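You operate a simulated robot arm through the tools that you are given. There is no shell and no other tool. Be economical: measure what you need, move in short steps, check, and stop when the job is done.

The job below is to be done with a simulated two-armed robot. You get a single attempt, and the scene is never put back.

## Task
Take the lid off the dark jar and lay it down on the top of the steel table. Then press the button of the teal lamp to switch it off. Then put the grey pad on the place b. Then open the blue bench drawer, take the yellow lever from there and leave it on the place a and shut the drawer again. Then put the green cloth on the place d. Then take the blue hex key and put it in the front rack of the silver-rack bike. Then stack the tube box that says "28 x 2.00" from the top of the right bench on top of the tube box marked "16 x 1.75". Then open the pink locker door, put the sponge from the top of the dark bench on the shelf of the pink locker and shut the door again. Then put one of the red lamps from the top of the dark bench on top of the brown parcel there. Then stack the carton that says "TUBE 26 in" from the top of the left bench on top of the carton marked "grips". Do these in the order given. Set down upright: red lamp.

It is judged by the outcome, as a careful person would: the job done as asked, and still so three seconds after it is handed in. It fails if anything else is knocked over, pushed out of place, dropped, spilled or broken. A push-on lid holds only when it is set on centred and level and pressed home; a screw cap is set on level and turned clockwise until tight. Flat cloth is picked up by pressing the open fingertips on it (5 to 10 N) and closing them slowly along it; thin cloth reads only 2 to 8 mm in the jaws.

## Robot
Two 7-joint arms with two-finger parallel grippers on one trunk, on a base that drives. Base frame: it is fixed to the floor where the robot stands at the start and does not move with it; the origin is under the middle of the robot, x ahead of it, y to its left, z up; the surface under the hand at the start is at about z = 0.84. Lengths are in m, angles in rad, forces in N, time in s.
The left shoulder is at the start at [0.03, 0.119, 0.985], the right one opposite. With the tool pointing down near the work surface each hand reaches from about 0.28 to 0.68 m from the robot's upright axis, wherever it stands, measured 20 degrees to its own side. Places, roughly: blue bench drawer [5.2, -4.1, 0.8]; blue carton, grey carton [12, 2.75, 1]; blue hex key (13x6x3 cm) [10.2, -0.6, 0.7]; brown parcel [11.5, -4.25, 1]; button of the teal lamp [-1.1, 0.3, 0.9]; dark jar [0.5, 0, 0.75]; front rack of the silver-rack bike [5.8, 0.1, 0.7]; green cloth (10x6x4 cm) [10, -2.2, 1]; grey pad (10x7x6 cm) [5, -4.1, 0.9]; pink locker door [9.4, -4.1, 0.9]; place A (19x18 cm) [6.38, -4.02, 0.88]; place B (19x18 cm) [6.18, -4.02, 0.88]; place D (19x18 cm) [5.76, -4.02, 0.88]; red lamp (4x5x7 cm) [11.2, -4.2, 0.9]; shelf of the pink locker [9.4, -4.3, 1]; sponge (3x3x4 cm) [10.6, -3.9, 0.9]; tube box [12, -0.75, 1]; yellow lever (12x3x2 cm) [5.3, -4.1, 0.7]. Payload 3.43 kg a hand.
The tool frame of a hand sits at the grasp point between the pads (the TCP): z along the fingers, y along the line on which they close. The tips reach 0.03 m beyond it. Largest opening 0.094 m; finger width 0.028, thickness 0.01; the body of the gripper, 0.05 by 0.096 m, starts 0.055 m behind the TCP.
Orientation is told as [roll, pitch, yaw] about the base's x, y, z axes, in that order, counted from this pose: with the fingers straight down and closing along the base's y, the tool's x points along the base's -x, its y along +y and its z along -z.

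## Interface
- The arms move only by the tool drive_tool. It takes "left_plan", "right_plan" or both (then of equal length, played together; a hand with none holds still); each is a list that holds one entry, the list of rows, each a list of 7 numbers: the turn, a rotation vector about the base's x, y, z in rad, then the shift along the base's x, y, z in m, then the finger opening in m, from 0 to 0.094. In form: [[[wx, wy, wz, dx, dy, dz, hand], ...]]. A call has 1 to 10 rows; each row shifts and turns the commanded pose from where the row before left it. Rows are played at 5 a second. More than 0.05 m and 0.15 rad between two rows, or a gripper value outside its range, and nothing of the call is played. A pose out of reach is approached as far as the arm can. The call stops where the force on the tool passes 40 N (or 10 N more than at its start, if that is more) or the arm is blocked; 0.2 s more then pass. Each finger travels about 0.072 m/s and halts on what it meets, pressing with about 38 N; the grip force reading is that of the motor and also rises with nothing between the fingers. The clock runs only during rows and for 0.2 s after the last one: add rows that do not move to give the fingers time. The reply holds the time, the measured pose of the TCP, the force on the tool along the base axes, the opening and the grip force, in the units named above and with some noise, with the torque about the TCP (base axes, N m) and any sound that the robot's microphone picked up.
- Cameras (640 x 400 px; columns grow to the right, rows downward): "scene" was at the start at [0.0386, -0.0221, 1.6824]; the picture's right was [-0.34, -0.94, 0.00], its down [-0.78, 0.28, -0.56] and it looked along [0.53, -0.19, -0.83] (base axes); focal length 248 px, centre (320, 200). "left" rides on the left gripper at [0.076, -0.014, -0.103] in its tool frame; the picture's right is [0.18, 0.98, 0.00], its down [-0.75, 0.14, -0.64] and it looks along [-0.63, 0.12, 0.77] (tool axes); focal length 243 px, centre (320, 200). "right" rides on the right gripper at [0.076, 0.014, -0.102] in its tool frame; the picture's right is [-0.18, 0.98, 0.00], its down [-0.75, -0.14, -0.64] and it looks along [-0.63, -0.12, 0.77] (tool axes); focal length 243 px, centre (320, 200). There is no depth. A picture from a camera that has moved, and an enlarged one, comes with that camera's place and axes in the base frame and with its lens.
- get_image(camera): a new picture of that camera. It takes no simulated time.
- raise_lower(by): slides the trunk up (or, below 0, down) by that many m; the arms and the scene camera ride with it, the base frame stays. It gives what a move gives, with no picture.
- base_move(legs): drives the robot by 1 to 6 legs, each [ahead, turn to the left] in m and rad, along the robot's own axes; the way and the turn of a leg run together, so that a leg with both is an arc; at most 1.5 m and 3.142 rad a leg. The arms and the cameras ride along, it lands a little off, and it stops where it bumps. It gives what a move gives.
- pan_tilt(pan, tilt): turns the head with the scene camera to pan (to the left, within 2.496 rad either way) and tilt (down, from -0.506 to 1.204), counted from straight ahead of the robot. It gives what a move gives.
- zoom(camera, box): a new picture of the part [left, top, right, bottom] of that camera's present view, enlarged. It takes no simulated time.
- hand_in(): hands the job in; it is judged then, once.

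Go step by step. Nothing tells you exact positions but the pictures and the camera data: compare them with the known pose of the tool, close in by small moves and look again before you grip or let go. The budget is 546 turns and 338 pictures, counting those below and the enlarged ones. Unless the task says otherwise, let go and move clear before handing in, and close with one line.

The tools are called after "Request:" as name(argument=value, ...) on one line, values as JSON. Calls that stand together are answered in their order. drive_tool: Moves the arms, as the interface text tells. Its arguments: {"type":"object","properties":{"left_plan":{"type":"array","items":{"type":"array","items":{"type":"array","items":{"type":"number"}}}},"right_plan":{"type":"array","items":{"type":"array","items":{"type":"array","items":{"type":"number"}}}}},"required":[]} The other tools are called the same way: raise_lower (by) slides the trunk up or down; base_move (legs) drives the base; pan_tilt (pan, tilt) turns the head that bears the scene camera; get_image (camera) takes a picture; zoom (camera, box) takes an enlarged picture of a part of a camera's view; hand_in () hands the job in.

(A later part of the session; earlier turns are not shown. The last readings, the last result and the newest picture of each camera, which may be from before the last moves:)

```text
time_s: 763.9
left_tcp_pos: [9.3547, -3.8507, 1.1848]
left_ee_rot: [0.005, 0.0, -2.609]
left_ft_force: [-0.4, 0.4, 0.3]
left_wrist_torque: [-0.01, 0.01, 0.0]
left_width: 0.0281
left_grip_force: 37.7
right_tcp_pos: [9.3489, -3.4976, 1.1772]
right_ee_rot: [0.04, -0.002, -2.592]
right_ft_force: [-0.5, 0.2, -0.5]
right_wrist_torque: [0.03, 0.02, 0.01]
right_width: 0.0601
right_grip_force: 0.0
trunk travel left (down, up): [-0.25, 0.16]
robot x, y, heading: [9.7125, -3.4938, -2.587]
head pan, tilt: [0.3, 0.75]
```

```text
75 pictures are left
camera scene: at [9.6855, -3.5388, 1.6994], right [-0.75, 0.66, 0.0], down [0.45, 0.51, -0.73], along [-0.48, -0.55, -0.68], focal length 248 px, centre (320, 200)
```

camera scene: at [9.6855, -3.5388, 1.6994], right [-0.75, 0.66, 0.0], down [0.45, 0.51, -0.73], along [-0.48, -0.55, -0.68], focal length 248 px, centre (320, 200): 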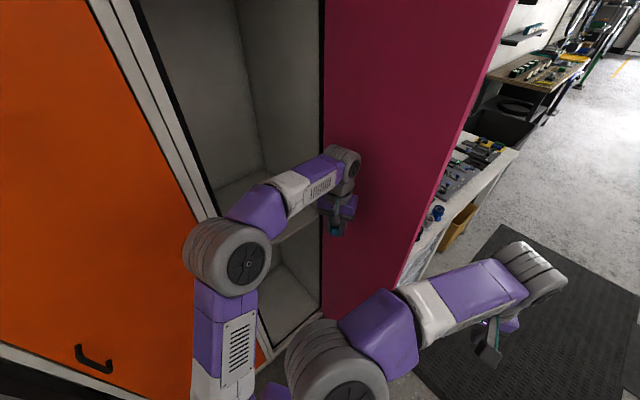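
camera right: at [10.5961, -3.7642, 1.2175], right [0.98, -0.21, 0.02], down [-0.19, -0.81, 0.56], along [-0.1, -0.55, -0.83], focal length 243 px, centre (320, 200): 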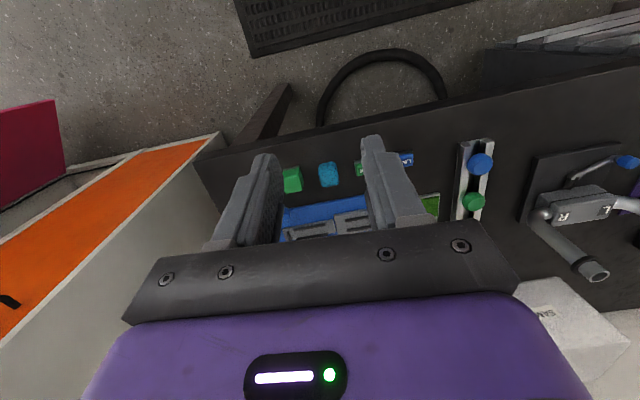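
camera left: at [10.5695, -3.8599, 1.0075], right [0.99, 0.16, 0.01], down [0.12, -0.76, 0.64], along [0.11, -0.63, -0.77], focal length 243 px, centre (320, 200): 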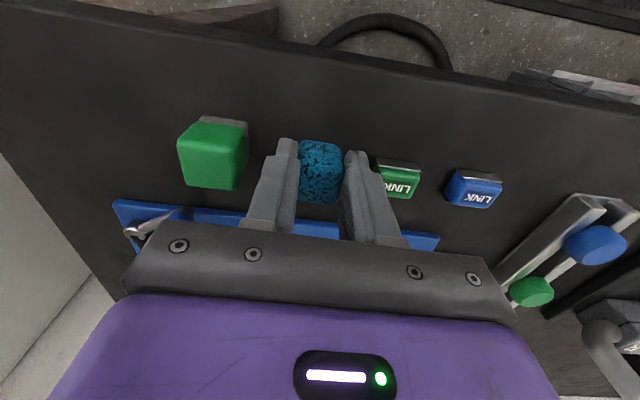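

The door is now pushed wide open. I draw the hand back a bit, then turn and step the base toward the opening.

Request:
drive_tool(left_plan=[[[0, 0, 0, 0.03, 0.015, 0, 0.015], [0, 0, 0, 0.035, 0.02, 0, 0.015], [0, 0, 0, 0.035, 0.02, 0, 0.015], [0, 0, 0, 0.03, 0.02, 0, 0.015], [0, 0, 0, 0, 0, 0, 0.015]]])

Request:
base_move(legs=[[0, 0.287], [0.11, 0]])

Request:
get_image(camera="scene")

Request:
get_image(camera="left")

```text
time_s: 765.1
left_tcp_pos: [9.4835, -3.7745, 1.1853]
left_ee_rot: [0.006, 0.003, -2.609]
left_ft_force: [-0.3, 0.9, -0.5]
left_wrist_torque: [0.01, -0.03, 0.0]
left_width: 0.0283
left_grip_force: 38.3
right_tcp_pos: [9.3493, -3.4983, 1.1767]
right_ee_rot: [0.041, 0.001, -2.591]
right_ft_force: [-0.7, -0.6, 0.1]
right_wrist_torque: [-0.02, 0.02, 0.0]
right_width: 0.0601
right_grip_force: 0.1
trunk travel left (down, up): [-0.25, 0.16]
robot x, y, heading: [9.7128, -3.4938, -2.586]
head pan, tilt: [0.3, 0.75]
```

```text
time_s: 767.2
left_tcp_pos: [9.5005, -3.9121, 1.1857]
left_ee_rot: [0.006, 0.001, -2.32]
left_ft_force: [-0.2, -0.8, -1.0]
left_wrist_torque: [0.04, -0.04, 0.02]
left_width: 0.0283
left_grip_force: 37.9
right_tcp_pos: [9.2928, -3.6853, 1.1774]
right_ee_rot: [0.041, 0.002, -2.301]
right_ft_force: [-0.1, -0.3, 0.5]
right_wrist_torque: [-0.01, -0.05, -0.05]
right_width: 0.0601
right_grip_force: 0.1
trunk travel left (down, up): [-0.25, 0.16]
robot x, y, heading: [9.6383, -3.576, -2.299]
head pan, tilt: [0.3, 0.75]
```

```text
74 pictures are left
camera scene: at [9.626, -3.6282, 1.6993], right [-0.91, 0.42, 0.0], down [0.28, 0.62, -0.73], along [-0.3, -0.67, -0.68], focal length 248 px, centre (320, 200)
```

scene: 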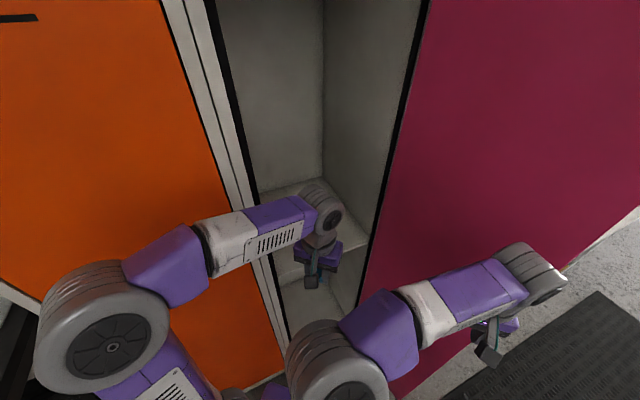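

```text
73 pictures are left
camera left: at [9.5424, -3.8451, 1.2872], right [0.85, -0.53, 0.01], down [-0.41, -0.65, 0.64], along [-0.34, -0.55, -0.77], focal length 243 px, centre (320, 200)
```

left: 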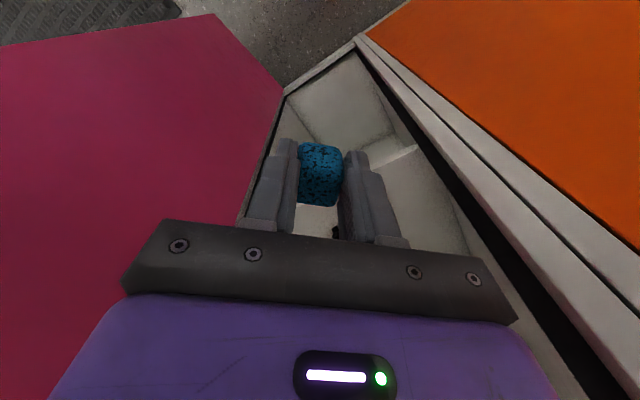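

The forearm would brush the locker frame from this angle; I need a more frontal stance. I tuck the right hand, raise the trunk and zig-zag the base to stand in front of the opening.

Request:
raise_lower(by=0.16)

Request:
drive_tool(right_plan=[[[0, 0, 0, 0.02, 0.0, 0.01, 0.06], [0, 0, 0, 0.025, 0.0, 0.01, 0.06], [0, 0, 0, 0.025, 0.004, 0.01, 0.06]]])

Request:
base_move(legs=[[-0.2, 0], [0, 1.4], [-0.3, 0], [0, -1.0], [0.31, 0]])

Request:
get_image(camera="scene")

```text
time_s: 769.1
left_tcp_pos: [9.5002, -3.9112, 1.3454]
left_ee_rot: [0.006, -0.002, -2.318]
left_ft_force: [-0.7, 0.1, -0.2]
left_wrist_torque: [0.01, -0.02, -0.03]
left_width: 0.0282
left_grip_force: 37.6
right_tcp_pos: [9.2923, -3.6857, 1.3365]
right_ee_rot: [0.04, 0.0, -2.301]
right_ft_force: [0.3, 0.2, 0.5]
right_wrist_torque: [-0.02, 0.02, 0.0]
right_width: 0.0602
right_grip_force: 0.1
trunk travel left (down, up): [-0.41, 0.0]
robot x, y, heading: [9.6398, -3.5747, -2.299]
head pan, tilt: [0.3, 0.75]
```

```text
time_s: 769.9
left_tcp_pos: [9.5024, -3.909, 1.3461]
left_ee_rot: [0.006, 0.0, -2.319]
left_ft_force: [-0.7, -0.2, -0.8]
left_wrist_torque: [0.0, 0.01, -0.01]
left_width: 0.0284
left_grip_force: 38.1
right_tcp_pos: [9.36, -3.6779, 1.3666]
right_ee_rot: [0.044, 0.008, -2.317]
right_ft_force: [-0.6, -0.9, -0.1]
right_wrist_torque: [-0.02, 0.02, 0.01]
right_width: 0.06
right_grip_force: 0.2
trunk travel left (down, up): [-0.41, 0.0]
robot x, y, heading: [9.6367, -3.5789, -2.297]
head pan, tilt: [0.3, 0.75]
```

```text
time_s: 780.8
left_tcp_pos: [9.4693, -3.8378, 1.3457]
left_ee_rot: [0.005, 0.0, -1.957]
left_ft_force: [0.4, 0.3, -0.7]
left_wrist_torque: [-0.04, -0.01, 0.03]
left_width: 0.0281
left_grip_force: 38.1
right_tcp_pos: [9.2552, -3.672, 1.367]
right_ee_rot: [0.039, 0.006, -1.953]
right_ft_force: [-1.2, -0.2, -0.1]
right_wrist_torque: [-0.02, -0.01, 0.01]
right_width: 0.0598
right_grip_force: 0.1
trunk travel left (down, up): [-0.41, 0.0]
robot x, y, heading: [9.48, -3.4762, -1.936]
head pan, tilt: [0.3, 0.75]
```

```text
72 pictures are left
camera scene: at [9.4868, -3.5299, 1.8594], right [-1.0, 0.06, 0.0], down [0.04, 0.68, -0.73], along [-0.05, -0.73, -0.68], focal length 248 px, centre (320, 200)
```

scene: 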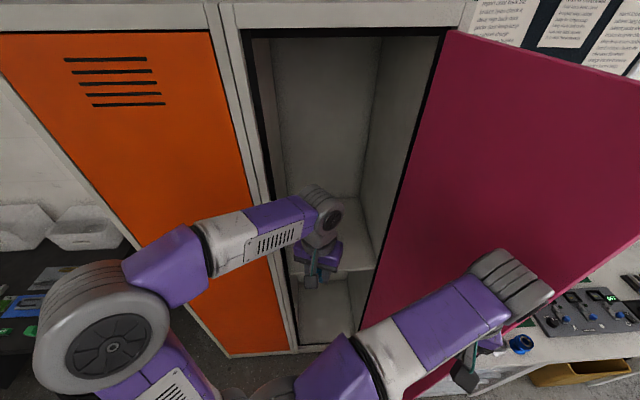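

Request:
drive_tool(left_plan=[[[0, 0, 0, -0.014, -0.03, -0.03, 0.015], [0, 0, 0, -0.014, -0.03, -0.03, 0.015], [0, 0, 0, -0.014, -0.03, -0.03, 0.015], [0, 0, 0, -0.014, -0.03, -0.03, 0.015], [0, 0, 0, -0.014, -0.03, -0.03, 0.015], [0, 0, 0, -0.014, -0.03, -0.025, 0.015], [0, 0, 0, -0.014, -0.03, -0.025, 0.015], [0, 0, 0, 0, 0, 0, 0.015]]])

Request:
get_image(camera="left")

Request:
get_image(camera="scene")

```text
time_s: 782.6
left_tcp_pos: [9.3743, -4.0467, 1.1477]
left_ee_rot: [0.005, 0.001, -1.957]
left_ft_force: [0.4, -0.7, 0.3]
left_wrist_torque: [-0.02, 0.0, 0.02]
left_width: 0.0281
left_grip_force: 37.9
right_tcp_pos: [9.2558, -3.6712, 1.3672]
right_ee_rot: [0.04, 0.005, -1.953]
right_ft_force: [0.7, 0.4, 0.1]
right_wrist_torque: [-0.01, 0.01, -0.02]
right_width: 0.06
right_grip_force: 0.0
trunk travel left (down, up): [-0.41, 0.0]
robot x, y, heading: [9.4805, -3.4765, -1.937]
head pan, tilt: [0.3, 0.75]
```

```text
71 pictures are left
camera left: at [9.3892, -3.9715, 1.2497], right [0.98, -0.2, 0.01], down [-0.16, -0.75, 0.64], along [-0.12, -0.63, -0.77], focal length 243 px, centre (320, 200)
```

left: 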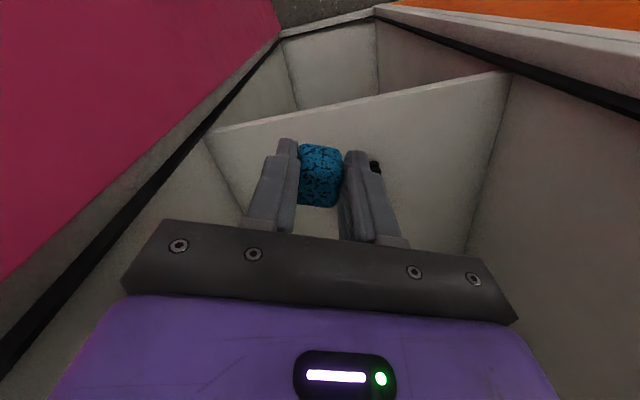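

```text
70 pictures are left
camera scene: at [9.4874, -3.5288, 1.8594], right [-1.0, 0.06, 0.0], down [0.04, 0.68, -0.73], along [-0.05, -0.73, -0.68], focal length 248 px, centre (320, 200)
```

scene: 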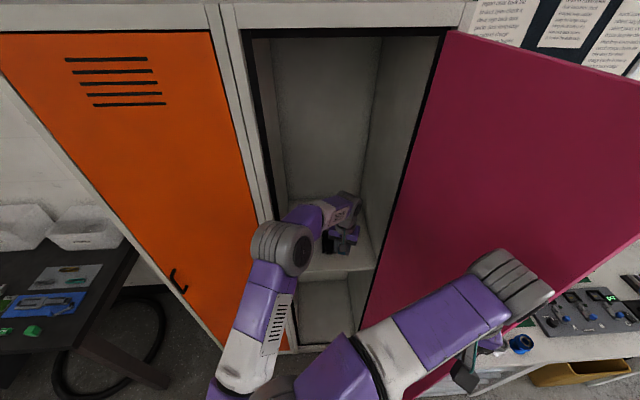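

Request:
drive_tool(left_plan=[[[0, 0, 0, -0.01, -0.025, -0.02, 0.015], [0, 0, 0, -0.01, -0.025, -0.03, 0.015], [0, 0, 0, -0.01, -0.023, -0.03, 0.015], [0, 0, 0, 0, 0, 0, 0.015]]])

Request:
get_image(camera="left")

```text
time_s: 783.6
left_tcp_pos: [9.3434, -4.1171, 1.0662]
left_ee_rot: [0.005, -0.001, -1.956]
left_ft_force: [-0.2, -0.5, 0.2]
left_wrist_torque: [0.0, -0.01, 0.02]
left_width: 0.0283
left_grip_force: 38.5
left hand out of reach, approached as far as the arm can: row 3
right_tcp_pos: [9.2558, -3.6708, 1.3676]
right_ee_rot: [0.039, 0.004, -1.952]
right_ft_force: [0.5, 0.3, -0.4]
right_wrist_torque: [-0.02, 0.01, 0.01]
right_width: 0.0599
right_grip_force: 0.0
trunk travel left (down, up): [-0.41, 0.0]
robot x, y, heading: [9.4761, -3.4792, -1.936]
head pan, tilt: [0.3, 0.75]
```

```text
69 pictures are left
camera left: at [9.3593, -4.0411, 1.1681], right [0.98, -0.2, 0.01], down [-0.16, -0.75, 0.64], along [-0.12, -0.63, -0.77], focal length 243 px, centre (320, 200)
```

left: 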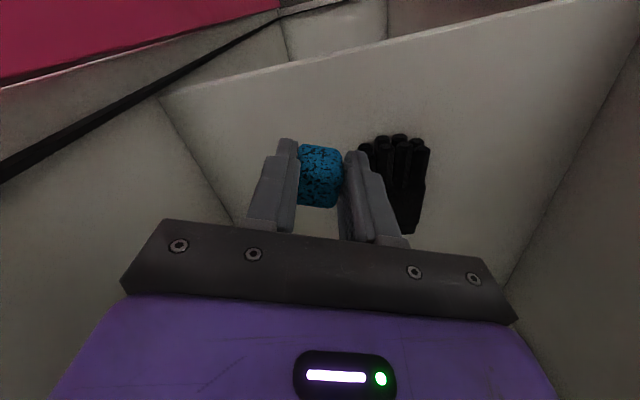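

Request:
drive_tool(left_plan=[[[0, 0, 0, -0.015, 0.004, 0, 0.015], [0, 0, 0, -0.014, 0.004, 0, 0.015], [0, 0, 0, 0, 0, -0.02, 0.015], [0, 0, 0, 0, 0, -0.01, 0.015], [0, 0, 0, 0, 0, -0.004, 0.015], [0, 0, 0, 0, 0, 0, 0.015]]])

Request:
get_image(camera="left")

```text
time_s: 785.0
left_tcp_pos: [9.3179, -4.103, 1.033]
left_ee_rot: [0.005, 0.0, -1.956]
left_ft_force: [-0.3, 0.1, -0.3]
left_wrist_torque: [0.01, 0.01, 0.03]
left_width: 0.0281
left_grip_force: 38.3
left hand out of reach, approached as far as the arm can: row 2
right_tcp_pos: [9.2558, -3.6714, 1.3662]
right_ee_rot: [0.04, 0.005, -1.953]
right_ft_force: [-0.3, -1.1, -0.3]
right_wrist_torque: [-0.02, 0.04, 0.01]
right_width: 0.0596
right_grip_force: 0.0
trunk travel left (down, up): [-0.41, 0.0]
robot x, y, heading: [9.4777, -3.4774, -1.935]
head pan, tilt: [0.3, 0.75]
```

```text
68 pictures are left
camera left: at [9.3326, -4.0269, 1.134], right [0.98, -0.2, 0.01], down [-0.16, -0.75, 0.64], along [-0.12, -0.63, -0.77], focal length 243 px, centre (320, 200)
```

left: 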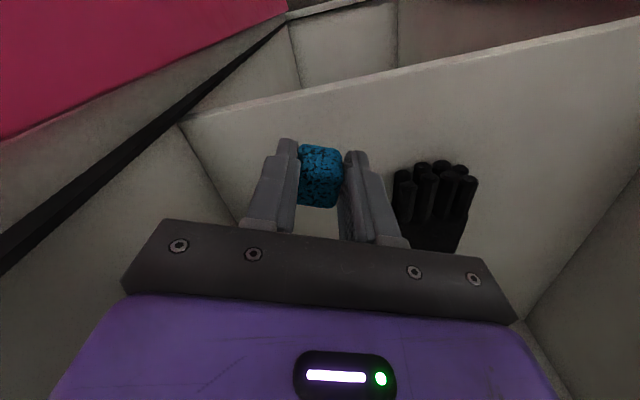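

Gloves are clear of the fingers now. I lower to the shelf in small steps.

Request:
drive_tool(left_plan=[[[0, 0, 0, 0, 0, -0.004, 0.015], [0, 0, 0, 0, 0, -0.004, 0.015], [0, 0, 0, 0, 0, -0.003, 0.015], [0, 0, 0, 0, 0, 0, 0.015]]])

```text
time_s: 786.0
left_tcp_pos: [9.3177, -4.1015, 1.022]
left_ee_rot: [0.006, 0.001, -1.957]
left_ft_force: [0.1, 0.0, -0.2]
left_wrist_torque: [0.03, -0.01, -0.01]
left_width: 0.0281
left_grip_force: 37.7
left hand out of reach, approached as far as the arm can: row 3
right_tcp_pos: [9.2547, -3.6725, 1.3655]
right_ee_rot: [0.04, 0.006, -1.954]
right_ft_force: [0.2, 0.1, -0.5]
right_wrist_torque: [0.01, 0.03, -0.02]
right_width: 0.0603
right_grip_force: 0.1
trunk travel left (down, up): [-0.41, 0.0]
robot x, y, heading: [9.4791, -3.4788, -1.932]
head pan, tilt: [0.3, 0.75]
```

Request:
raise_lower(by=-0.02)

Request:
zoom(camera="left", box=[220, 80, 460, 230])

```text
time_s: 786.7
left_tcp_pos: [9.3194, -4.1005, 1.0008]
left_ee_rot: [0.006, 0.001, -1.959]
left_ft_force: [-0.1, -0.2, 0.3]
left_wrist_torque: [-0.01, 0.01, -0.03]
left_width: 0.0281
left_grip_force: 37.9
right_tcp_pos: [9.255, -3.6725, 1.346]
right_ee_rot: [0.04, 0.005, -1.953]
right_ft_force: [0.1, -0.3, -0.3]
right_wrist_torque: [-0.01, 0.03, -0.01]
right_width: 0.0602
right_grip_force: 0.0
trunk travel left (down, up): [-0.39, 0.02]
robot x, y, heading: [9.4812, -3.4764, -1.935]
head pan, tilt: [0.3, 0.75]
```

```text
2.67 times, centred on (340, 155) of left
camera zoom: at [9.3339, -4.0245, 1.1029], right [0.98, -0.2, 0.01], down [-0.16, -0.75, 0.64], along [-0.12, -0.63, -0.77], focal length 647 px, centre (267, 320)
```

zoom: 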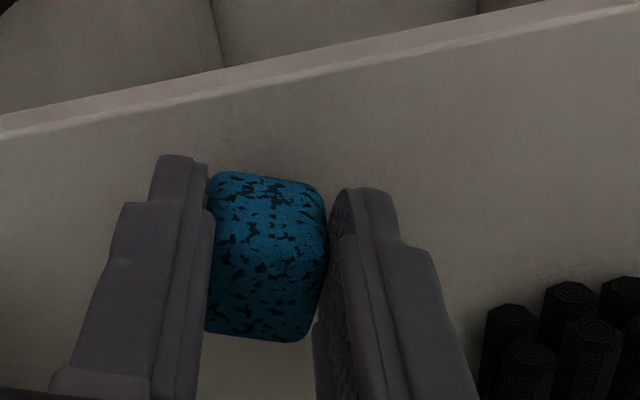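

Request:
raise_lower(by=-0.008)

Request:
raise_lower(by=-0.006)

Request:
raise_lower(by=-0.005)

```text
time_s: 787.2
left_tcp_pos: [9.3178, -4.1011, 0.9943]
left_ee_rot: [0.005, -0.001, -1.956]
left_ft_force: [1.0, 0.8, 6.5]
left_wrist_torque: [-0.01, 0.04, 0.03]
left_width: 0.0281
left_grip_force: 37.8
right_tcp_pos: [9.2537, -3.6722, 1.3395]
right_ee_rot: [0.041, 0.005, -1.953]
right_ft_force: [1.1, -0.5, 0.7]
right_wrist_torque: [-0.02, -0.02, 0.0]
right_width: 0.0599
right_grip_force: 0.1
trunk travel left (down, up): [-0.382, 0.028]
robot x, y, heading: [9.4825, -3.4758, -1.936]
head pan, tilt: [0.3, 0.75]
```

```text
time_s: 787.8
left_tcp_pos: [9.3183, -4.1006, 0.9942]
left_ee_rot: [0.005, -0.012, -1.955]
left_ft_force: [1.2, 2.5, 34.2]
left_wrist_torque: [0.01, 0.0, 0.0]
left_width: 0.0279
left_grip_force: 38.0
right_tcp_pos: [9.2558, -3.6696, 1.3344]
right_ee_rot: [0.04, 0.004, -1.953]
right_ft_force: [0.0, 0.7, -0.4]
right_wrist_torque: [0.0, -0.01, 0.02]
right_width: 0.06
right_grip_force: 0.0
trunk travel left (down, up): [-0.376, 0.034]
robot x, y, heading: [9.4822, -3.4787, -1.934]
head pan, tilt: [0.3, 0.75]
```

```text
time_s: 788.3
left_tcp_pos: [9.3184, -4.1004, 0.9879]
left_ee_rot: [0.005, -0.014, -1.954]
left_ft_force: [-1.6, 1.0, 35.0]
left_wrist_torque: [-0.21, 0.06, -0.03]
left_width: 0.028
left_grip_force: 38.0
right_tcp_pos: [9.2563, -3.668, 1.3285]
right_ee_rot: [0.041, 0.003, -1.953]
right_ft_force: [0.2, 0.8, -0.4]
right_wrist_torque: [-0.02, -0.03, 0.03]
right_width: 0.0599
right_grip_force: 0.2
trunk travel left (down, up): [-0.371, 0.039]
robot x, y, heading: [9.4802, -3.4769, -1.931]
head pan, tilt: [0.3, 0.75]
```

Sponge is on the shelf. I open the fingers a little and lift straight up via the trunk.

Request:
drive_tool(left_plan=[[[0, 0, 0, 0, 0, 0, 0.03], [0, 0, 0, 0, 0, 0, 0.045], [0, 0, 0, 0, 0, 0, 0.05]]])

Request:
raise_lower(by=0.035)

Request:
drive_tool(left_plan=[[[0, 0, 0, 0, 0, 0.03, 0.05], [0, 0, 0, 0, 0, 0.03, 0.05], [0, 0, 0, 0, 0.01, 0.03, 0.05]]])

Request:
get_image(camera="left")

```text
time_s: 789.1
left_tcp_pos: [9.3183, -4.0996, 0.98]
left_ee_rot: [0.005, 0.003, -1.956]
left_ft_force: [3.6, 0.8, 5.1]
left_wrist_torque: [0.07, -0.05, -0.07]
left_width: 0.0487
left_grip_force: 0.1
right_tcp_pos: [9.2553, -3.6713, 1.3274]
right_ee_rot: [0.04, 0.005, -1.954]
right_ft_force: [0.5, -0.3, -0.6]
right_wrist_torque: [-0.02, -0.01, 0.01]
right_width: 0.0596
right_grip_force: 0.1
trunk travel left (down, up): [-0.371, 0.039]
robot x, y, heading: [9.4784, -3.4763, -1.938]
head pan, tilt: [0.3, 0.75]
```

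```text
time_s: 789.9
left_tcp_pos: [9.3181, -4.1008, 1.0159]
left_ee_rot: [0.006, 0.0, -1.957]
left_ft_force: [1.1, -1.6, -0.5]
left_wrist_torque: [0.04, 0.0, -0.02]
left_width: 0.0498
left_grip_force: 0.1
right_tcp_pos: [9.2549, -3.672, 1.3619]
right_ee_rot: [0.041, 0.006, -1.952]
right_ft_force: [0.1, -0.5, 0.1]
right_wrist_torque: [-0.05, -0.01, -0.04]
right_width: 0.0602
right_grip_force: 0.1
trunk travel left (down, up): [-0.406, 0.004]
robot x, y, heading: [9.4772, -3.4773, -1.939]
head pan, tilt: [0.3, 0.75]
```

```text
time_s: 790.7
left_tcp_pos: [9.3107, -4.098, 1.1071]
left_ee_rot: [0.007, 0.001, -1.956]
left_ft_force: [0.1, -0.5, -0.4]
left_wrist_torque: [-0.04, 0.0, -0.01]
left_width: 0.05
left_grip_force: 0.1
left hand out of reach, approached as far as the arm can: row 3
right_tcp_pos: [9.255, -3.672, 1.3626]
right_ee_rot: [0.041, 0.006, -1.952]
right_ft_force: [0.1, 0.3, 0.0]
right_wrist_torque: [0.0, 0.0, 0.01]
right_width: 0.0601
right_grip_force: 0.0
trunk travel left (down, up): [-0.406, 0.004]
robot x, y, heading: [9.481, -3.4766, -1.929]
head pan, tilt: [0.3, 0.75]
```

```text
66 pictures are left
camera left: at [9.3264, -4.0219, 1.2088], right [0.98, -0.2, 0.01], down [-0.16, -0.75, 0.64], along [-0.12, -0.63, -0.77], focal length 243 px, centre (320, 200)
```

left: 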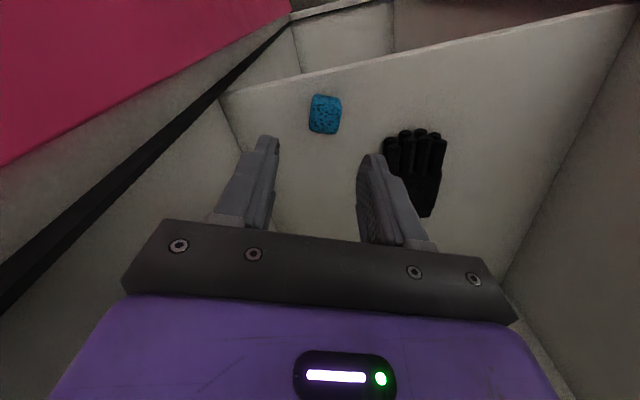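

The sponge sits on the shelf beside the gloves. I back the base straight out.

Request:
base_move(legs=[[-0.28, 0]])

Request:
get_image(camera="scene")

```text
time_s: 792.7
left_tcp_pos: [9.4116, -3.8387, 1.1065]
left_ee_rot: [0.008, 0.003, -1.952]
left_ft_force: [-0.3, 0.1, -1.1]
left_wrist_torque: [-0.02, 0.04, 0.01]
left_width: 0.0503
left_grip_force: 0.0
right_tcp_pos: [9.3549, -3.4152, 1.363]
right_ee_rot: [0.041, 0.007, -1.953]
right_ft_force: [0.3, -0.4, -0.1]
right_wrist_torque: [0.01, 0.04, 0.01]
right_width: 0.0601
right_grip_force: 0.0
trunk travel left (down, up): [-0.406, 0.004]
robot x, y, heading: [9.5774, -3.2175, -1.936]
head pan, tilt: [0.3, 0.75]
```

```text
65 pictures are left
camera scene: at [9.5857, -3.2706, 1.8553], right [-1.0, 0.06, 0.0], down [0.04, 0.68, -0.73], along [-0.05, -0.73, -0.68], focal length 248 px, centre (320, 200)
```

scene: 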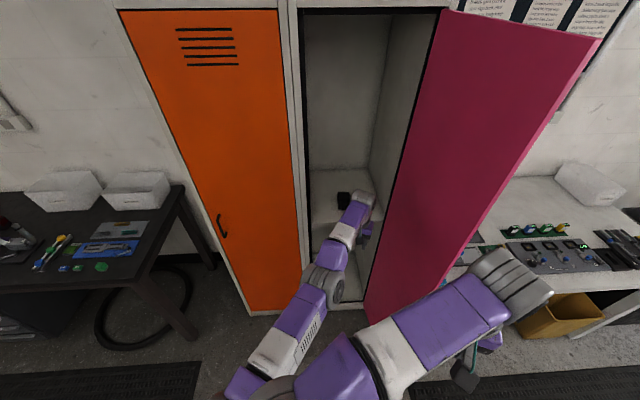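

Request:
drive_tool(left_plan=[[[0, 0, 0, 0.012, 0.03, 0.03, 0.05], [0, 0, 0, 0.014, 0.03, 0.03, 0.05], [0, 0, 0, 0.014, 0.03, 0.03, 0.05], [0, 0, 0, 0.014, 0.03, 0.03, 0.05], [0, 0, 0, 0.014, 0.03, 0.03, 0.05], [0, 0, 0, 0.02, 0.03, 0.03, 0.05], [0, 0, 0, 0.03, 0.03, 0.02, 0.05], [0, 0, 0, 0.03, 0.03, 0, 0.05], [0, 0, 0, 0.03, 0.03, 0, 0.05]]])

Request:
get_image(camera="scene")

```text
time_s: 794.7
left_tcp_pos: [9.434, -3.7836, 1.3472]
left_ee_rot: [0.008, 0.003, -1.955]
left_ft_force: [0.5, -0.5, -0.5]
left_wrist_torque: [-0.01, 0.01, -0.01]
left_width: 0.0498
left_grip_force: 0.1
left hand out of reach, approached as far as the arm can: row 1, 2, 3, 4, 5, 6, 7, 8, 9
right_tcp_pos: [9.3531, -3.4128, 1.3624]
right_ee_rot: [0.04, 0.005, -1.951]
right_ft_force: [-0.6, 0.5, -0.3]
right_wrist_torque: [0.0, 0.02, -0.01]
right_width: 0.06
right_grip_force: 0.2
trunk travel left (down, up): [-0.406, 0.004]
robot x, y, heading: [9.5797, -3.2165, -1.928]
head pan, tilt: [0.3, 0.75]
```

```text
64 pictures are left
camera scene: at [9.5859, -3.2704, 1.8554], right [-1.0, 0.06, 0.0], down [0.04, 0.68, -0.73], along [-0.05, -0.73, -0.68], focal length 248 px, centre (320, 200)
```

scene: 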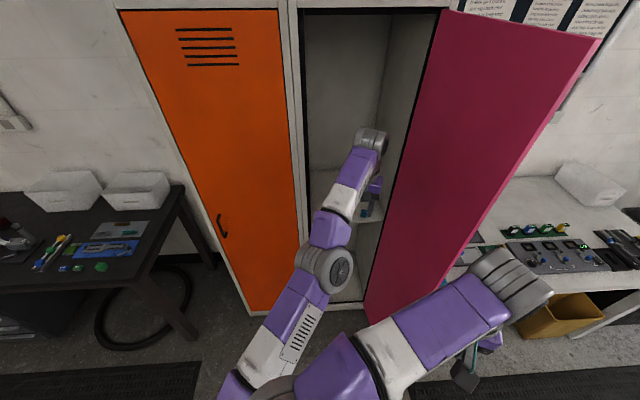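

Request:
drive_tool(left_plan=[[[0, 0, 0, 0.045, 0.0, 0, 0.05], [0, 0, 0, 0.045, 0.0, 0, 0.05], [0, 0, 0, 0.045, 0.01, 0, 0.05], [0, 0, 0, 0.045, 0.01, 0, 0.05], [0, 0, 0, 0.045, 0.015, 0, 0.05], [0, 0, 0, 0.045, 0.015, 0, 0.05], [0, 0, 0, 0.04, 0.02, 0, 0.05], [0, 0, 0, 0.04, 0.02, 0, 0.05]]])

Request:
drive_tool(left_plan=[[[0, 0, 0.15, 0.02, 0.01, 0, 0.05], [0, 0, 0.15, 0.02, 0.02, 0, 0.05], [0, 0, 0.15, 0.02, 0.03, 0, 0.05], [0, 0, 0.15, 0.02, 0.03, 0, 0.05], [0, 0, 0, 0, 0.045, 0, 0.05], [0, 0, 0, -0.01, 0.045, 0, 0.05]]])

Request:
get_image(camera="scene")

```text
time_s: 796.5
left_tcp_pos: [9.7515, -3.7918, 1.3832]
left_ee_rot: [0.005, 0.0, -1.953]
left_ft_force: [-0.2, 0.4, -0.3]
left_wrist_torque: [-0.04, 0.04, 0.0]
left_width: 0.0501
left_grip_force: 0.1
left hand out of reach, approached as far as the arm can: row 1, 2, 3, 4, 5
right_tcp_pos: [9.3557, -3.4108, 1.3636]
right_ee_rot: [0.041, 0.005, -1.952]
right_ft_force: [-0.1, 0.4, 0.3]
right_wrist_torque: [-0.03, 0.01, -0.01]
right_width: 0.0601
right_grip_force: 0.1
trunk travel left (down, up): [-0.406, 0.004]
robot x, y, heading: [9.5757, -3.2216, -1.935]
head pan, tilt: [0.3, 0.75]
```

```text
time_s: 797.9
left_tcp_pos: [9.8223, -3.6106, 1.3801]
left_ee_rot: [0.005, -0.001, -1.353]
left_ft_force: [0.0, 0.6, -0.2]
left_wrist_torque: [-0.02, -0.02, -0.02]
left_width: 0.0502
left_grip_force: 0.0
right_tcp_pos: [9.354, -3.4108, 1.3615]
right_ee_rot: [0.042, 0.006, -1.95]
right_ft_force: [0.7, 0.6, 0.1]
right_wrist_torque: [-0.02, -0.02, 0.02]
right_width: 0.0601
right_grip_force: 0.1
trunk travel left (down, up): [-0.406, 0.004]
robot x, y, heading: [9.5772, -3.2185, -1.935]
head pan, tilt: [0.3, 0.75]
```

```text
63 pictures are left
camera scene: at [9.5856, -3.2682, 1.8554], right [-1.0, 0.06, 0.0], down [0.04, 0.68, -0.73], along [-0.05, -0.73, -0.68], focal length 248 px, centre (320, 200)
```

scene: 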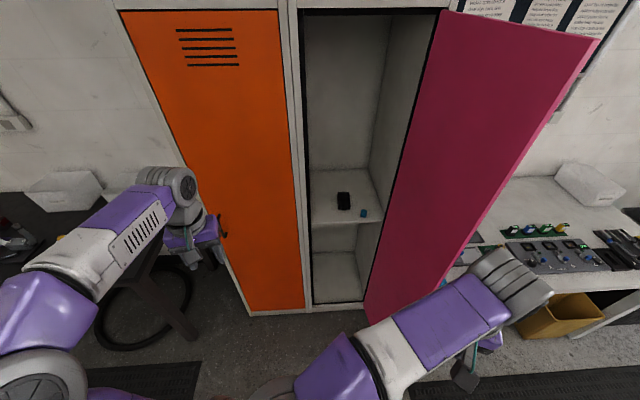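

Left arm recovered and the sponge is in place. Now I turn a bit right and take the right hand around the door edge to its outer (west) side to push it shut.

Request:
base_move(legs=[[0, -0.365], [0.12, 0]])

Request:
drive_tool(right_plan=[[[0, 0, 0, -0.035, 0, -0.02, 0.03], [0, 0, 0, -0.04, 0, -0.02, 0.0], [0, 0, 0, -0.04, 0, -0.02, 0.0], [0, 0, 0, -0.04, -0.01, -0.02, 0.0], [0, 0, 0, -0.03, -0.02, -0.02, 0.0], [0, 0, 0, 0, 0, 0, 0.0]]])

Request:
get_image(camera="scene")

```text
time_s: 800.2
left_tcp_pos: [9.592, -3.761, 1.3791]
left_ee_rot: [0.005, 0.003, -1.709]
left_ft_force: [0.7, -0.3, -0.1]
left_wrist_torque: [0.0, 0.04, -0.02]
left_width: 0.0498
left_grip_force: 0.0
right_tcp_pos: [9.2222, -3.411, 1.3631]
right_ee_rot: [0.042, 0.005, -2.309]
right_ft_force: [-0.2, 0.3, -0.3]
right_wrist_torque: [0.03, -0.01, -0.01]
right_width: 0.0601
right_grip_force: 0.0
trunk travel left (down, up): [-0.406, 0.004]
robot x, y, heading: [9.4974, -3.3097, -2.29]
head pan, tilt: [0.3, 0.75]
```

```text
time_s: 801.6
left_tcp_pos: [9.593, -3.7608, 1.3783]
left_ee_rot: [0.005, 0.004, -1.708]
left_ft_force: [-0.4, 0.1, -0.3]
left_wrist_torque: [-0.04, 0.01, 0.01]
left_width: 0.05
left_grip_force: 0.1
right_tcp_pos: [9.0355, -3.4446, 1.264]
right_ee_rot: [0.041, 0.005, -2.308]
right_ft_force: [0.4, 0.2, 0.6]
right_wrist_torque: [-0.01, 0.04, 0.01]
right_width: 0.0002
right_grip_force: 33.0
trunk travel left (down, up): [-0.406, 0.004]
robot x, y, heading: [9.5014, -3.3067, -2.288]
head pan, tilt: [0.3, 0.75]
```

```text
62 pictures are left
camera scene: at [9.489, -3.3576, 1.8554], right [-0.91, 0.41, 0.0], down [0.28, 0.62, -0.73], along [-0.3, -0.67, -0.68], focal length 248 px, centre (320, 200)
```

scene: 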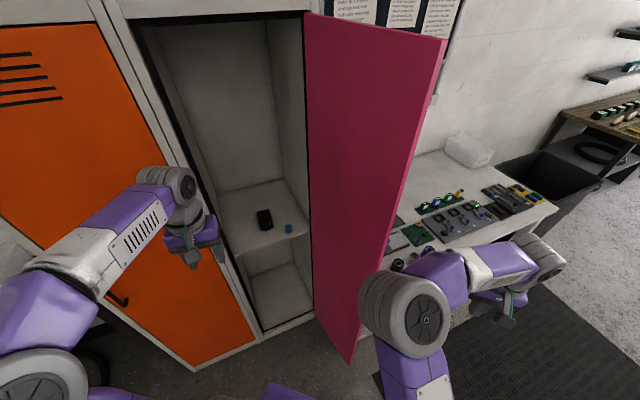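

Request:
drive_tool(right_plan=[[[0, 0, 0, 0, -0.04, -0.02, 0], [0, 0, 0, 0, -0.04, -0.02, 0], [0, 0, 0, 0.005, -0.04, 0, 0], [0, 0, 0, 0.005, -0.04, 0, 0], [0, 0, 0, 0.005, -0.04, 0, 0], [0, 0, 0, 0, -0.04, 0, 0], [0, 0, 0, 0, -0.02, 0, 0], [0, 0, 0, 0, 0, 0, 0]]])

Request:
get_image(camera="scene")

```text
time_s: 803.4
left_tcp_pos: [9.591, -3.7612, 1.3784]
left_ee_rot: [0.004, 0.001, -1.71]
left_ft_force: [-0.1, -0.2, 0.1]
left_wrist_torque: [0.02, 0.02, -0.02]
left_width: 0.0501
left_grip_force: 0.0
right_tcp_pos: [9.0885, -3.6665, 1.2337]
right_ee_rot: [0.038, 0.005, -2.308]
right_ft_force: [-0.3, 0.6, -0.4]
right_wrist_torque: [-0.02, 0.01, -0.01]
right_width: 0.0003
right_grip_force: 32.7
right hand out of reach, approached as far as the arm can: row 3, 4, 5, 6, 7
trunk travel left (down, up): [-0.406, 0.004]
robot x, y, heading: [9.503, -3.3036, -2.289]
head pan, tilt: [0.3, 0.75]
```

```text
61 pictures are left
camera scene: at [9.4876, -3.3586, 1.8554], right [-0.91, 0.41, 0.0], down [0.28, 0.62, -0.73], along [-0.3, -0.67, -0.68], focal length 248 px, centre (320, 200)
```

scene: 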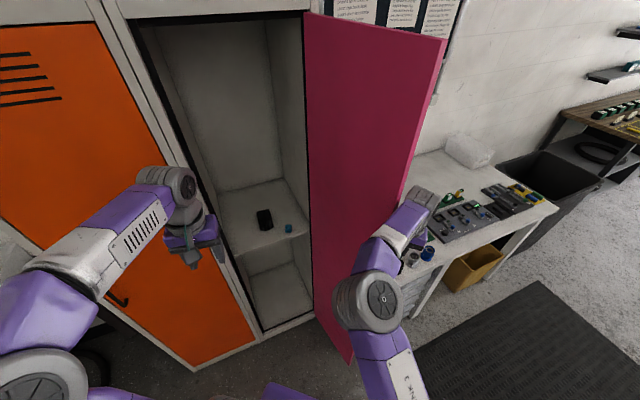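

Request:
drive_tool(right_plan=[[[0, 0, 0, 0.02, -0.015, 0, 0], [0, 0, 0, 0.03, -0.015, 0, 0], [0, 0, 0, 0.03, -0.015, 0, 0], [0, 0, 0, 0.03, -0.01, 0, 0], [0, 0, 0, 0.03, -0.01, 0, 0], [0, 0, 0, 0.03, -0.01, 0, 0]]])

Request:
get_image(camera="scene")

```text
time_s: 804.8
left_tcp_pos: [9.5921, -3.768, 1.3777]
left_ee_rot: [0.002, 0.007, -1.709]
left_ft_force: [0.7, -0.3, -0.1]
left_wrist_torque: [0.07, 0.0, 0.0]
left_width: 0.0498
left_grip_force: 0.1
right_tcp_pos: [9.251, -3.7233, 1.2276]
right_ee_rot: [0.037, 0.009, -2.303]
right_ft_force: [0.0, -0.8, 0.3]
right_wrist_torque: [0.06, 0.0, 0.04]
right_width: 0.0
right_grip_force: 33.1
right hand out of reach, approached as far as the arm can: row 5, 6
trunk travel left (down, up): [-0.406, 0.004]
robot x, y, heading: [9.4999, -3.3094, -2.286]
head pan, tilt: [0.3, 0.75]
```

```text
60 pictures are left
camera scene: at [9.4904, -3.3676, 1.855], right [-0.91, 0.41, 0.0], down [0.28, 0.63, -0.73], along [-0.3, -0.67, -0.69], focal length 248 px, centre (320, 200)
```

scene: 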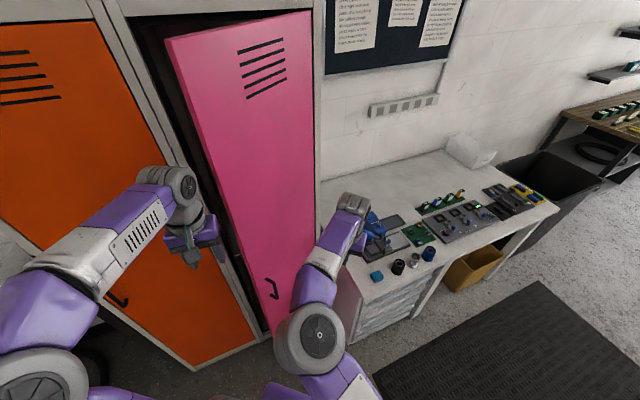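

The door swung almost shut. I now push it closed with the left fingertips, tilting the hand forward first.

Request:
drive_tool(left_plan=[[[0, 0, 0, -0.01, 0.04, 0, 0.02], [-0.132, 0.018, 0, -0.01, 0.03, -0.01, 0.0], [-0.132, 0.018, 0, -0.02, 0.01, -0.02, 0.0], [-0.132, 0.018, 0, -0.02, 0, -0.02, 0.0], [-0.132, 0.018, 0, -0.02, 0, -0.02, 0.0], [-0.132, 0.018, 0, -0.02, 0, -0.02, 0.0], [-0.132, 0.018, 0, -0.02, 0, -0.02, 0.0], [0, 0, 0, 0, 0, 0, 0.0]]])

Request:
get_image(camera="scene")

```text
time_s: 806.6
left_tcp_pos: [9.4498, -3.7239, 1.3168]
left_ee_rot: [-0.046, -0.817, -1.611]
left_ft_force: [0.2, 0.2, -0.2]
left_wrist_torque: [-0.03, 0.04, 0.0]
left_width: 0.0
left_grip_force: 32.9
left hand out of reach, approached as far as the arm can: row 6, 7
right_tcp_pos: [9.2295, -3.7088, 1.2165]
right_ee_rot: [0.031, 0.028, -2.352]
right_ft_force: [-0.1, -0.4, 0.4]
right_wrist_torque: [-0.05, 0.02, -0.01]
right_width: 0.0
right_grip_force: 33.2
trunk travel left (down, up): [-0.406, 0.004]
robot x, y, heading: [9.4988, -3.3065, -2.288]
head pan, tilt: [0.3, 0.75]
```

```text
59 pictures are left
camera scene: at [9.4896, -3.3574, 1.8554], right [-0.91, 0.41, 0.0], down [0.28, 0.62, -0.73], along [-0.3, -0.67, -0.68], focal length 248 px, centre (320, 200)
```

scene: 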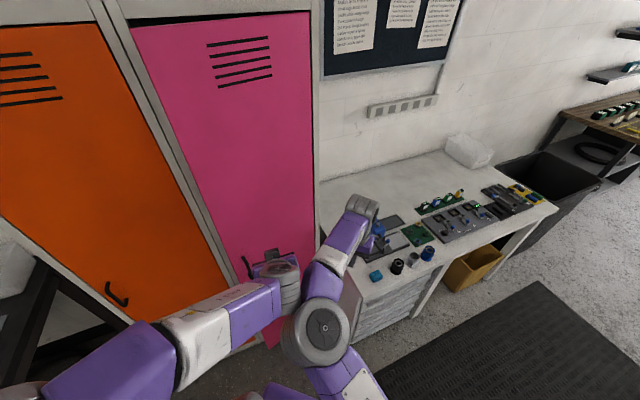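

Request:
drive_tool(left_plan=[[[0, 0, 0, 0, -0.03, 0, 0], [0, 0, 0, 0, -0.04, 0, 0], [0, 0, 0, 0, -0.04, 0, 0], [0, 0, 0, 0, -0.04, 0, 0], [0, 0, 0, 0, -0.03, 0, 0], [0, 0, 0, 0, -0.03, 0, 0], [0, 0, 0, 0, -0.03, 0, 0], [0, 0, 0, 0, -0.03, 0, 0], [0, 0, 0, 0, -0.02, 0, 0]]])

Request:
get_image(camera="scene")

```text
time_s: 808.6
left_tcp_pos: [9.4447, -3.9984, 1.305]
left_ee_rot: [0.009, -0.797, -1.71]
left_ft_force: [-0.3, -0.8, 1.5]
left_wrist_torque: [-0.01, -0.01, 0.01]
left_width: 0.0001
left_grip_force: 32.8
right_tcp_pos: [9.2485, -3.7182, 1.2292]
right_ee_rot: [0.042, 0.004, -2.304]
right_ft_force: [0.1, 0.5, 0.5]
right_wrist_torque: [0.02, 0.0, 0.0]
right_width: 0.0001
right_grip_force: 32.5
trunk travel left (down, up): [-0.406, 0.004]
robot x, y, heading: [9.4983, -3.3056, -2.288]
head pan, tilt: [0.3, 0.75]
```

```text
58 pictures are left
camera scene: at [9.4877, -3.3595, 1.8553], right [-0.91, 0.41, 0.0], down [0.28, 0.62, -0.73], along [-0.3, -0.67, -0.68], focal length 248 px, centre (320, 200)
```

scene: 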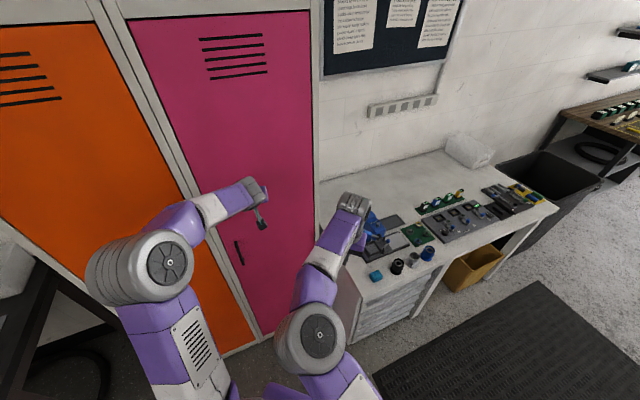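

Request:
drive_tool(left_plan=[[[0, 0, 0, 0, -0.015, 0, 0], [0, 0, 0, 0, -0.01, 0, 0], [0, 0, 0, 0, -0.008, 0, 0], [0, 0, 0, 0, -0.008, 0, 0]]])

Request:
zoom(camera="scene", box=[110, 10, 330, 340])

```text
time_s: 809.4
left_tcp_pos: [9.4443, -4.0149, 1.3041]
left_ee_rot: [0.005, -0.79, -1.71]
left_ft_force: [5.4, 26.3, 9.4]
left_wrist_torque: [-0.01, -0.22, 0.21]
left_width: 0.0
left_grip_force: 32.8
right_tcp_pos: [9.2497, -3.7112, 1.2312]
right_ee_rot: [0.043, 0.0, -2.304]
right_ft_force: [0.1, 0.6, -0.2]
right_wrist_torque: [0.0, 0.0, 0.02]
right_width: 0.0
right_grip_force: 33.0
trunk travel left (down, up): [-0.406, 0.004]
robot x, y, heading: [9.4984, -3.3069, -2.292]
head pan, tilt: [0.3, 0.75]
stopped in row 3 (left hand): the force on the tool passed its limit at 46 N (the readings are from after the stop); the commanded pose is now the measured one
```

```text
1.21 times, centred on (220, 175) of scene
camera zoom: at [9.49, -3.3492, 1.8558], right [-0.91, 0.41, 0.0], down [0.28, 0.62, -0.73], along [-0.3, -0.67, -0.68], focal length 301 px, centre (441, 230)
```

zoom: 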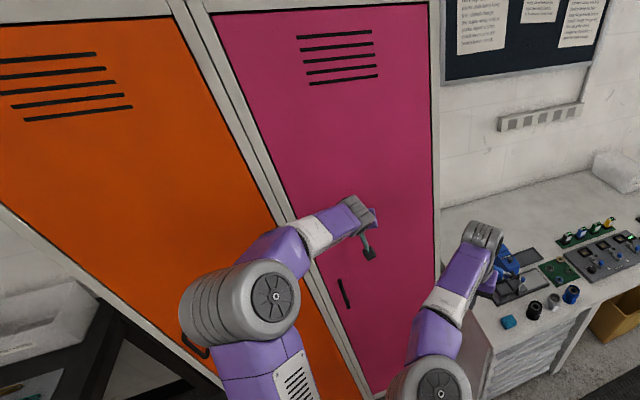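

The pink door is shut firmly. I back off and bring both arms home.

Request:
base_move(legs=[[-0.22, 0]])

Request:
drive_tool(left_plan=[[[0.132, -0.018, 0, 0, 0.04, 0, 0.05], [0.132, -0.018, 0, 0, 0.04, 0, 0.094], [0.132, -0.018, 0, 0, 0.04, 0, 0.094], [0.132, -0.018, 0, 0, 0.04, 0, 0.094], [0.132, -0.018, 0, 0, 0.04, 0, 0.094], [0.132, -0.018, 0, 0, 0.04, 0, 0.094], [0, 0, 0, 0.01, 0.04, 0, 0.094]]], right_plan=[[[0, 0, 0, 0.02, 0.03, 0, 0.03], [0, 0, 0, 0.02, 0.03, 0.02, 0.06], [0, 0, 0, 0.02, 0.03, 0.02, 0.06], [0, 0, 0, 0, 0.03, 0.02, 0.06], [0, 0, 0, 0, 0, 0, 0.06], [0, 0, 0, 0, 0, 0, 0.06], [0, 0, 0, 0, 0, 0, 0.06]]])

Request:
get_image(camera="scene")

```text
time_s: 811.0
left_tcp_pos: [9.581, -3.8593, 1.2988]
left_ee_rot: [0.009, -0.785, -1.714]
left_ft_force: [-0.7, 0.1, -0.1]
left_wrist_torque: [-0.02, -0.02, -0.03]
left_width: 0.0001
left_grip_force: 32.9
right_tcp_pos: [9.3885, -3.5542, 1.2289]
right_ee_rot: [0.041, 0.005, -2.308]
right_ft_force: [1.0, 0.9, 0.4]
right_wrist_torque: [0.03, -0.02, 0.0]
right_width: 0.0
right_grip_force: 33.0
trunk travel left (down, up): [-0.406, 0.004]
robot x, y, heading: [9.6414, -3.144, -2.293]
head pan, tilt: [0.3, 0.75]
```

```text
time_s: 812.6
left_tcp_pos: [9.5904, -3.5763, 1.299]
left_ee_rot: [0.002, 0.015, -1.713]
left_ft_force: [0.3, -0.3, -0.5]
left_wrist_torque: [-0.04, 0.0, 0.0]
left_width: 0.094
left_grip_force: 0.1
right_tcp_pos: [9.4483, -3.4309, 1.2897]
right_ee_rot: [0.042, 0.005, -2.314]
right_ft_force: [-1.0, -0.1, -0.2]
right_wrist_torque: [-0.04, 0.01, 0.0]
right_width: 0.0602
right_grip_force: 0.0
trunk travel left (down, up): [-0.406, 0.004]
robot x, y, heading: [9.6471, -3.1415, -2.294]
head pan, tilt: [0.3, 0.75]
```

```text
56 pictures are left
camera scene: at [9.6312, -3.1932, 1.8555], right [-0.91, 0.41, 0.0], down [0.28, 0.62, -0.73], along [-0.3, -0.67, -0.68], focal length 248 px, centre (320, 200)
```

scene: 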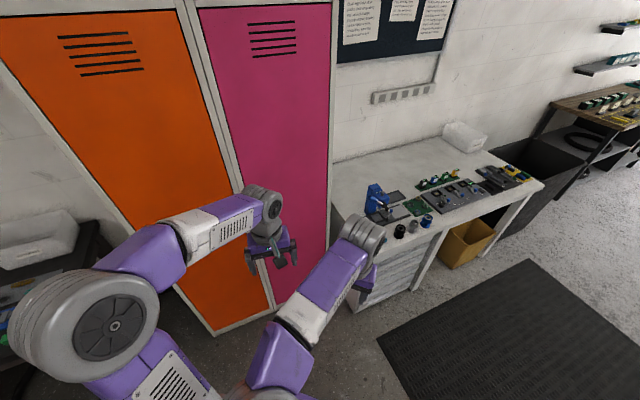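

Request:
base_move(legs=[[0, 1.5], [0.3, 0], [0, 0.77], [1.15, 0], [0, -1.55]])

Request:
pan_tilt(pan=0.2, tilt=0.75)

Request:
get_image(camera="scene")

```text
time_s: 816.2
left_tcp_pos: [10.066, -3.3077, 1.2936]
left_ee_rot: [0.016, 0.024, -0.352]
left_ft_force: [0.6, 0.6, 0.9]
left_wrist_torque: [0.0, 0.01, 0.02]
left_width: 0.0941
left_grip_force: 0.0
right_tcp_pos: [9.8942, -3.4174, 1.2846]
right_ee_rot: [0.049, 0.024, -0.954]
right_ft_force: [-0.4, 0.5, 0.4]
right_wrist_torque: [-0.02, 0.02, 0.01]
right_width: 0.0597
right_grip_force: 0.1
trunk travel left (down, up): [-0.406, 0.004]
robot x, y, heading: [9.6431, -3.1502, -0.936]
head pan, tilt: [0.3, 0.75]
stopped in leg 1: the robot was blocked; the commanded pose is now the measured one
```

```text
time_s: 816.9
left_tcp_pos: [10.066, -3.3087, 1.293]
left_ee_rot: [0.016, 0.024, -0.351]
left_ft_force: [0.6, -0.4, 0.4]
left_wrist_torque: [0.0, 0.01, 0.02]
left_width: 0.094
left_grip_force: 0.0
right_tcp_pos: [9.8929, -3.4186, 1.2837]
right_ee_rot: [0.048, 0.025, -0.953]
right_ft_force: [0.1, 1.2, 0.7]
right_wrist_torque: [-0.01, 0.05, 0.0]
right_width: 0.0598
right_grip_force: 0.1
trunk travel left (down, up): [-0.406, 0.004]
robot x, y, heading: [9.6445, -3.1458, -0.934]
head pan, tilt: [0.201, 0.75]
```

```text
55 pictures are left
camera scene: at [9.6998, -3.2064, 1.8544], right [-0.67, -0.74, -0.01], down [-0.51, 0.47, -0.72], along [0.54, -0.48, -0.69], focal length 248 px, centre (320, 200)
```

scene: 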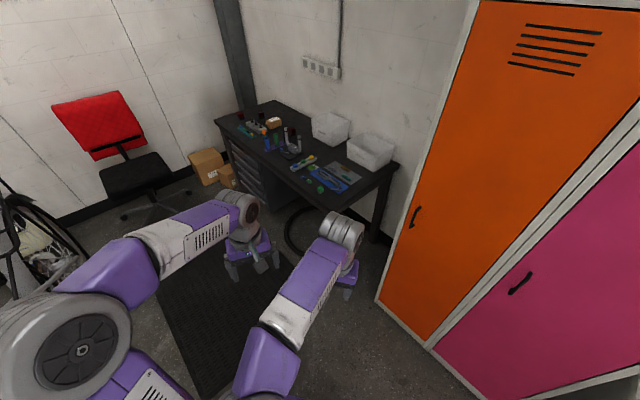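

Something (probably the bike's handlebar near my left elbow) stopped the turn; I turn back slightly, move away south and then turn.

Request:
base_move(legs=[[0, -0.2], [0.22, 0]])

Request:
pan_tilt(pan=1.9, tilt=0.6)

Request:
get_image(camera="scene")

```text
time_s: 819.3
left_tcp_pos: [10.113, -3.5647, 1.2981]
left_ee_rot: [0.003, 0.014, -0.556]
left_ft_force: [-0.6, 0.2, 0.3]
left_wrist_torque: [0.0, 0.03, -0.02]
left_width: 0.0937
left_grip_force: 0.0
right_tcp_pos: [9.9214, -3.6375, 1.2891]
right_ee_rot: [0.043, 0.009, -1.157]
right_ft_force: [0.2, -0.5, -0.5]
right_wrist_torque: [-0.01, -0.03, -0.01]
right_width: 0.06
right_grip_force: 0.0
trunk travel left (down, up): [-0.406, 0.004]
robot x, y, heading: [9.7348, -3.3446, -1.138]
head pan, tilt: [0.201, 0.75]
```

```text
time_s: 821.0
left_tcp_pos: [10.1103, -3.5657, 1.2978]
left_ee_rot: [0.004, 0.015, -0.555]
left_ft_force: [-1.0, -0.2, 0.0]
left_wrist_torque: [0.01, -0.02, 0.01]
left_width: 0.094
left_grip_force: 0.0
right_tcp_pos: [9.9215, -3.6363, 1.2893]
right_ee_rot: [0.043, 0.009, -1.157]
right_ft_force: [0.1, 0.2, -0.5]
right_wrist_torque: [-0.03, -0.01, 0.04]
right_width: 0.06
right_grip_force: 0.1
trunk travel left (down, up): [-0.406, 0.004]
robot x, y, heading: [9.7334, -3.3409, -1.137]
head pan, tilt: [1.901, 0.6]
```

```text
54 pictures are left
camera scene: at [9.7875, -3.2526, 1.8682], right [0.69, -0.72, 0.0], down [-0.41, -0.39, -0.83], along [0.6, 0.57, -0.56], focal length 248 px, centre (320, 200)
```

scene: 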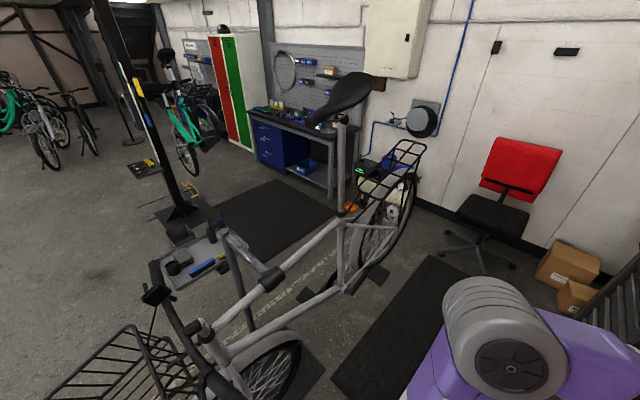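

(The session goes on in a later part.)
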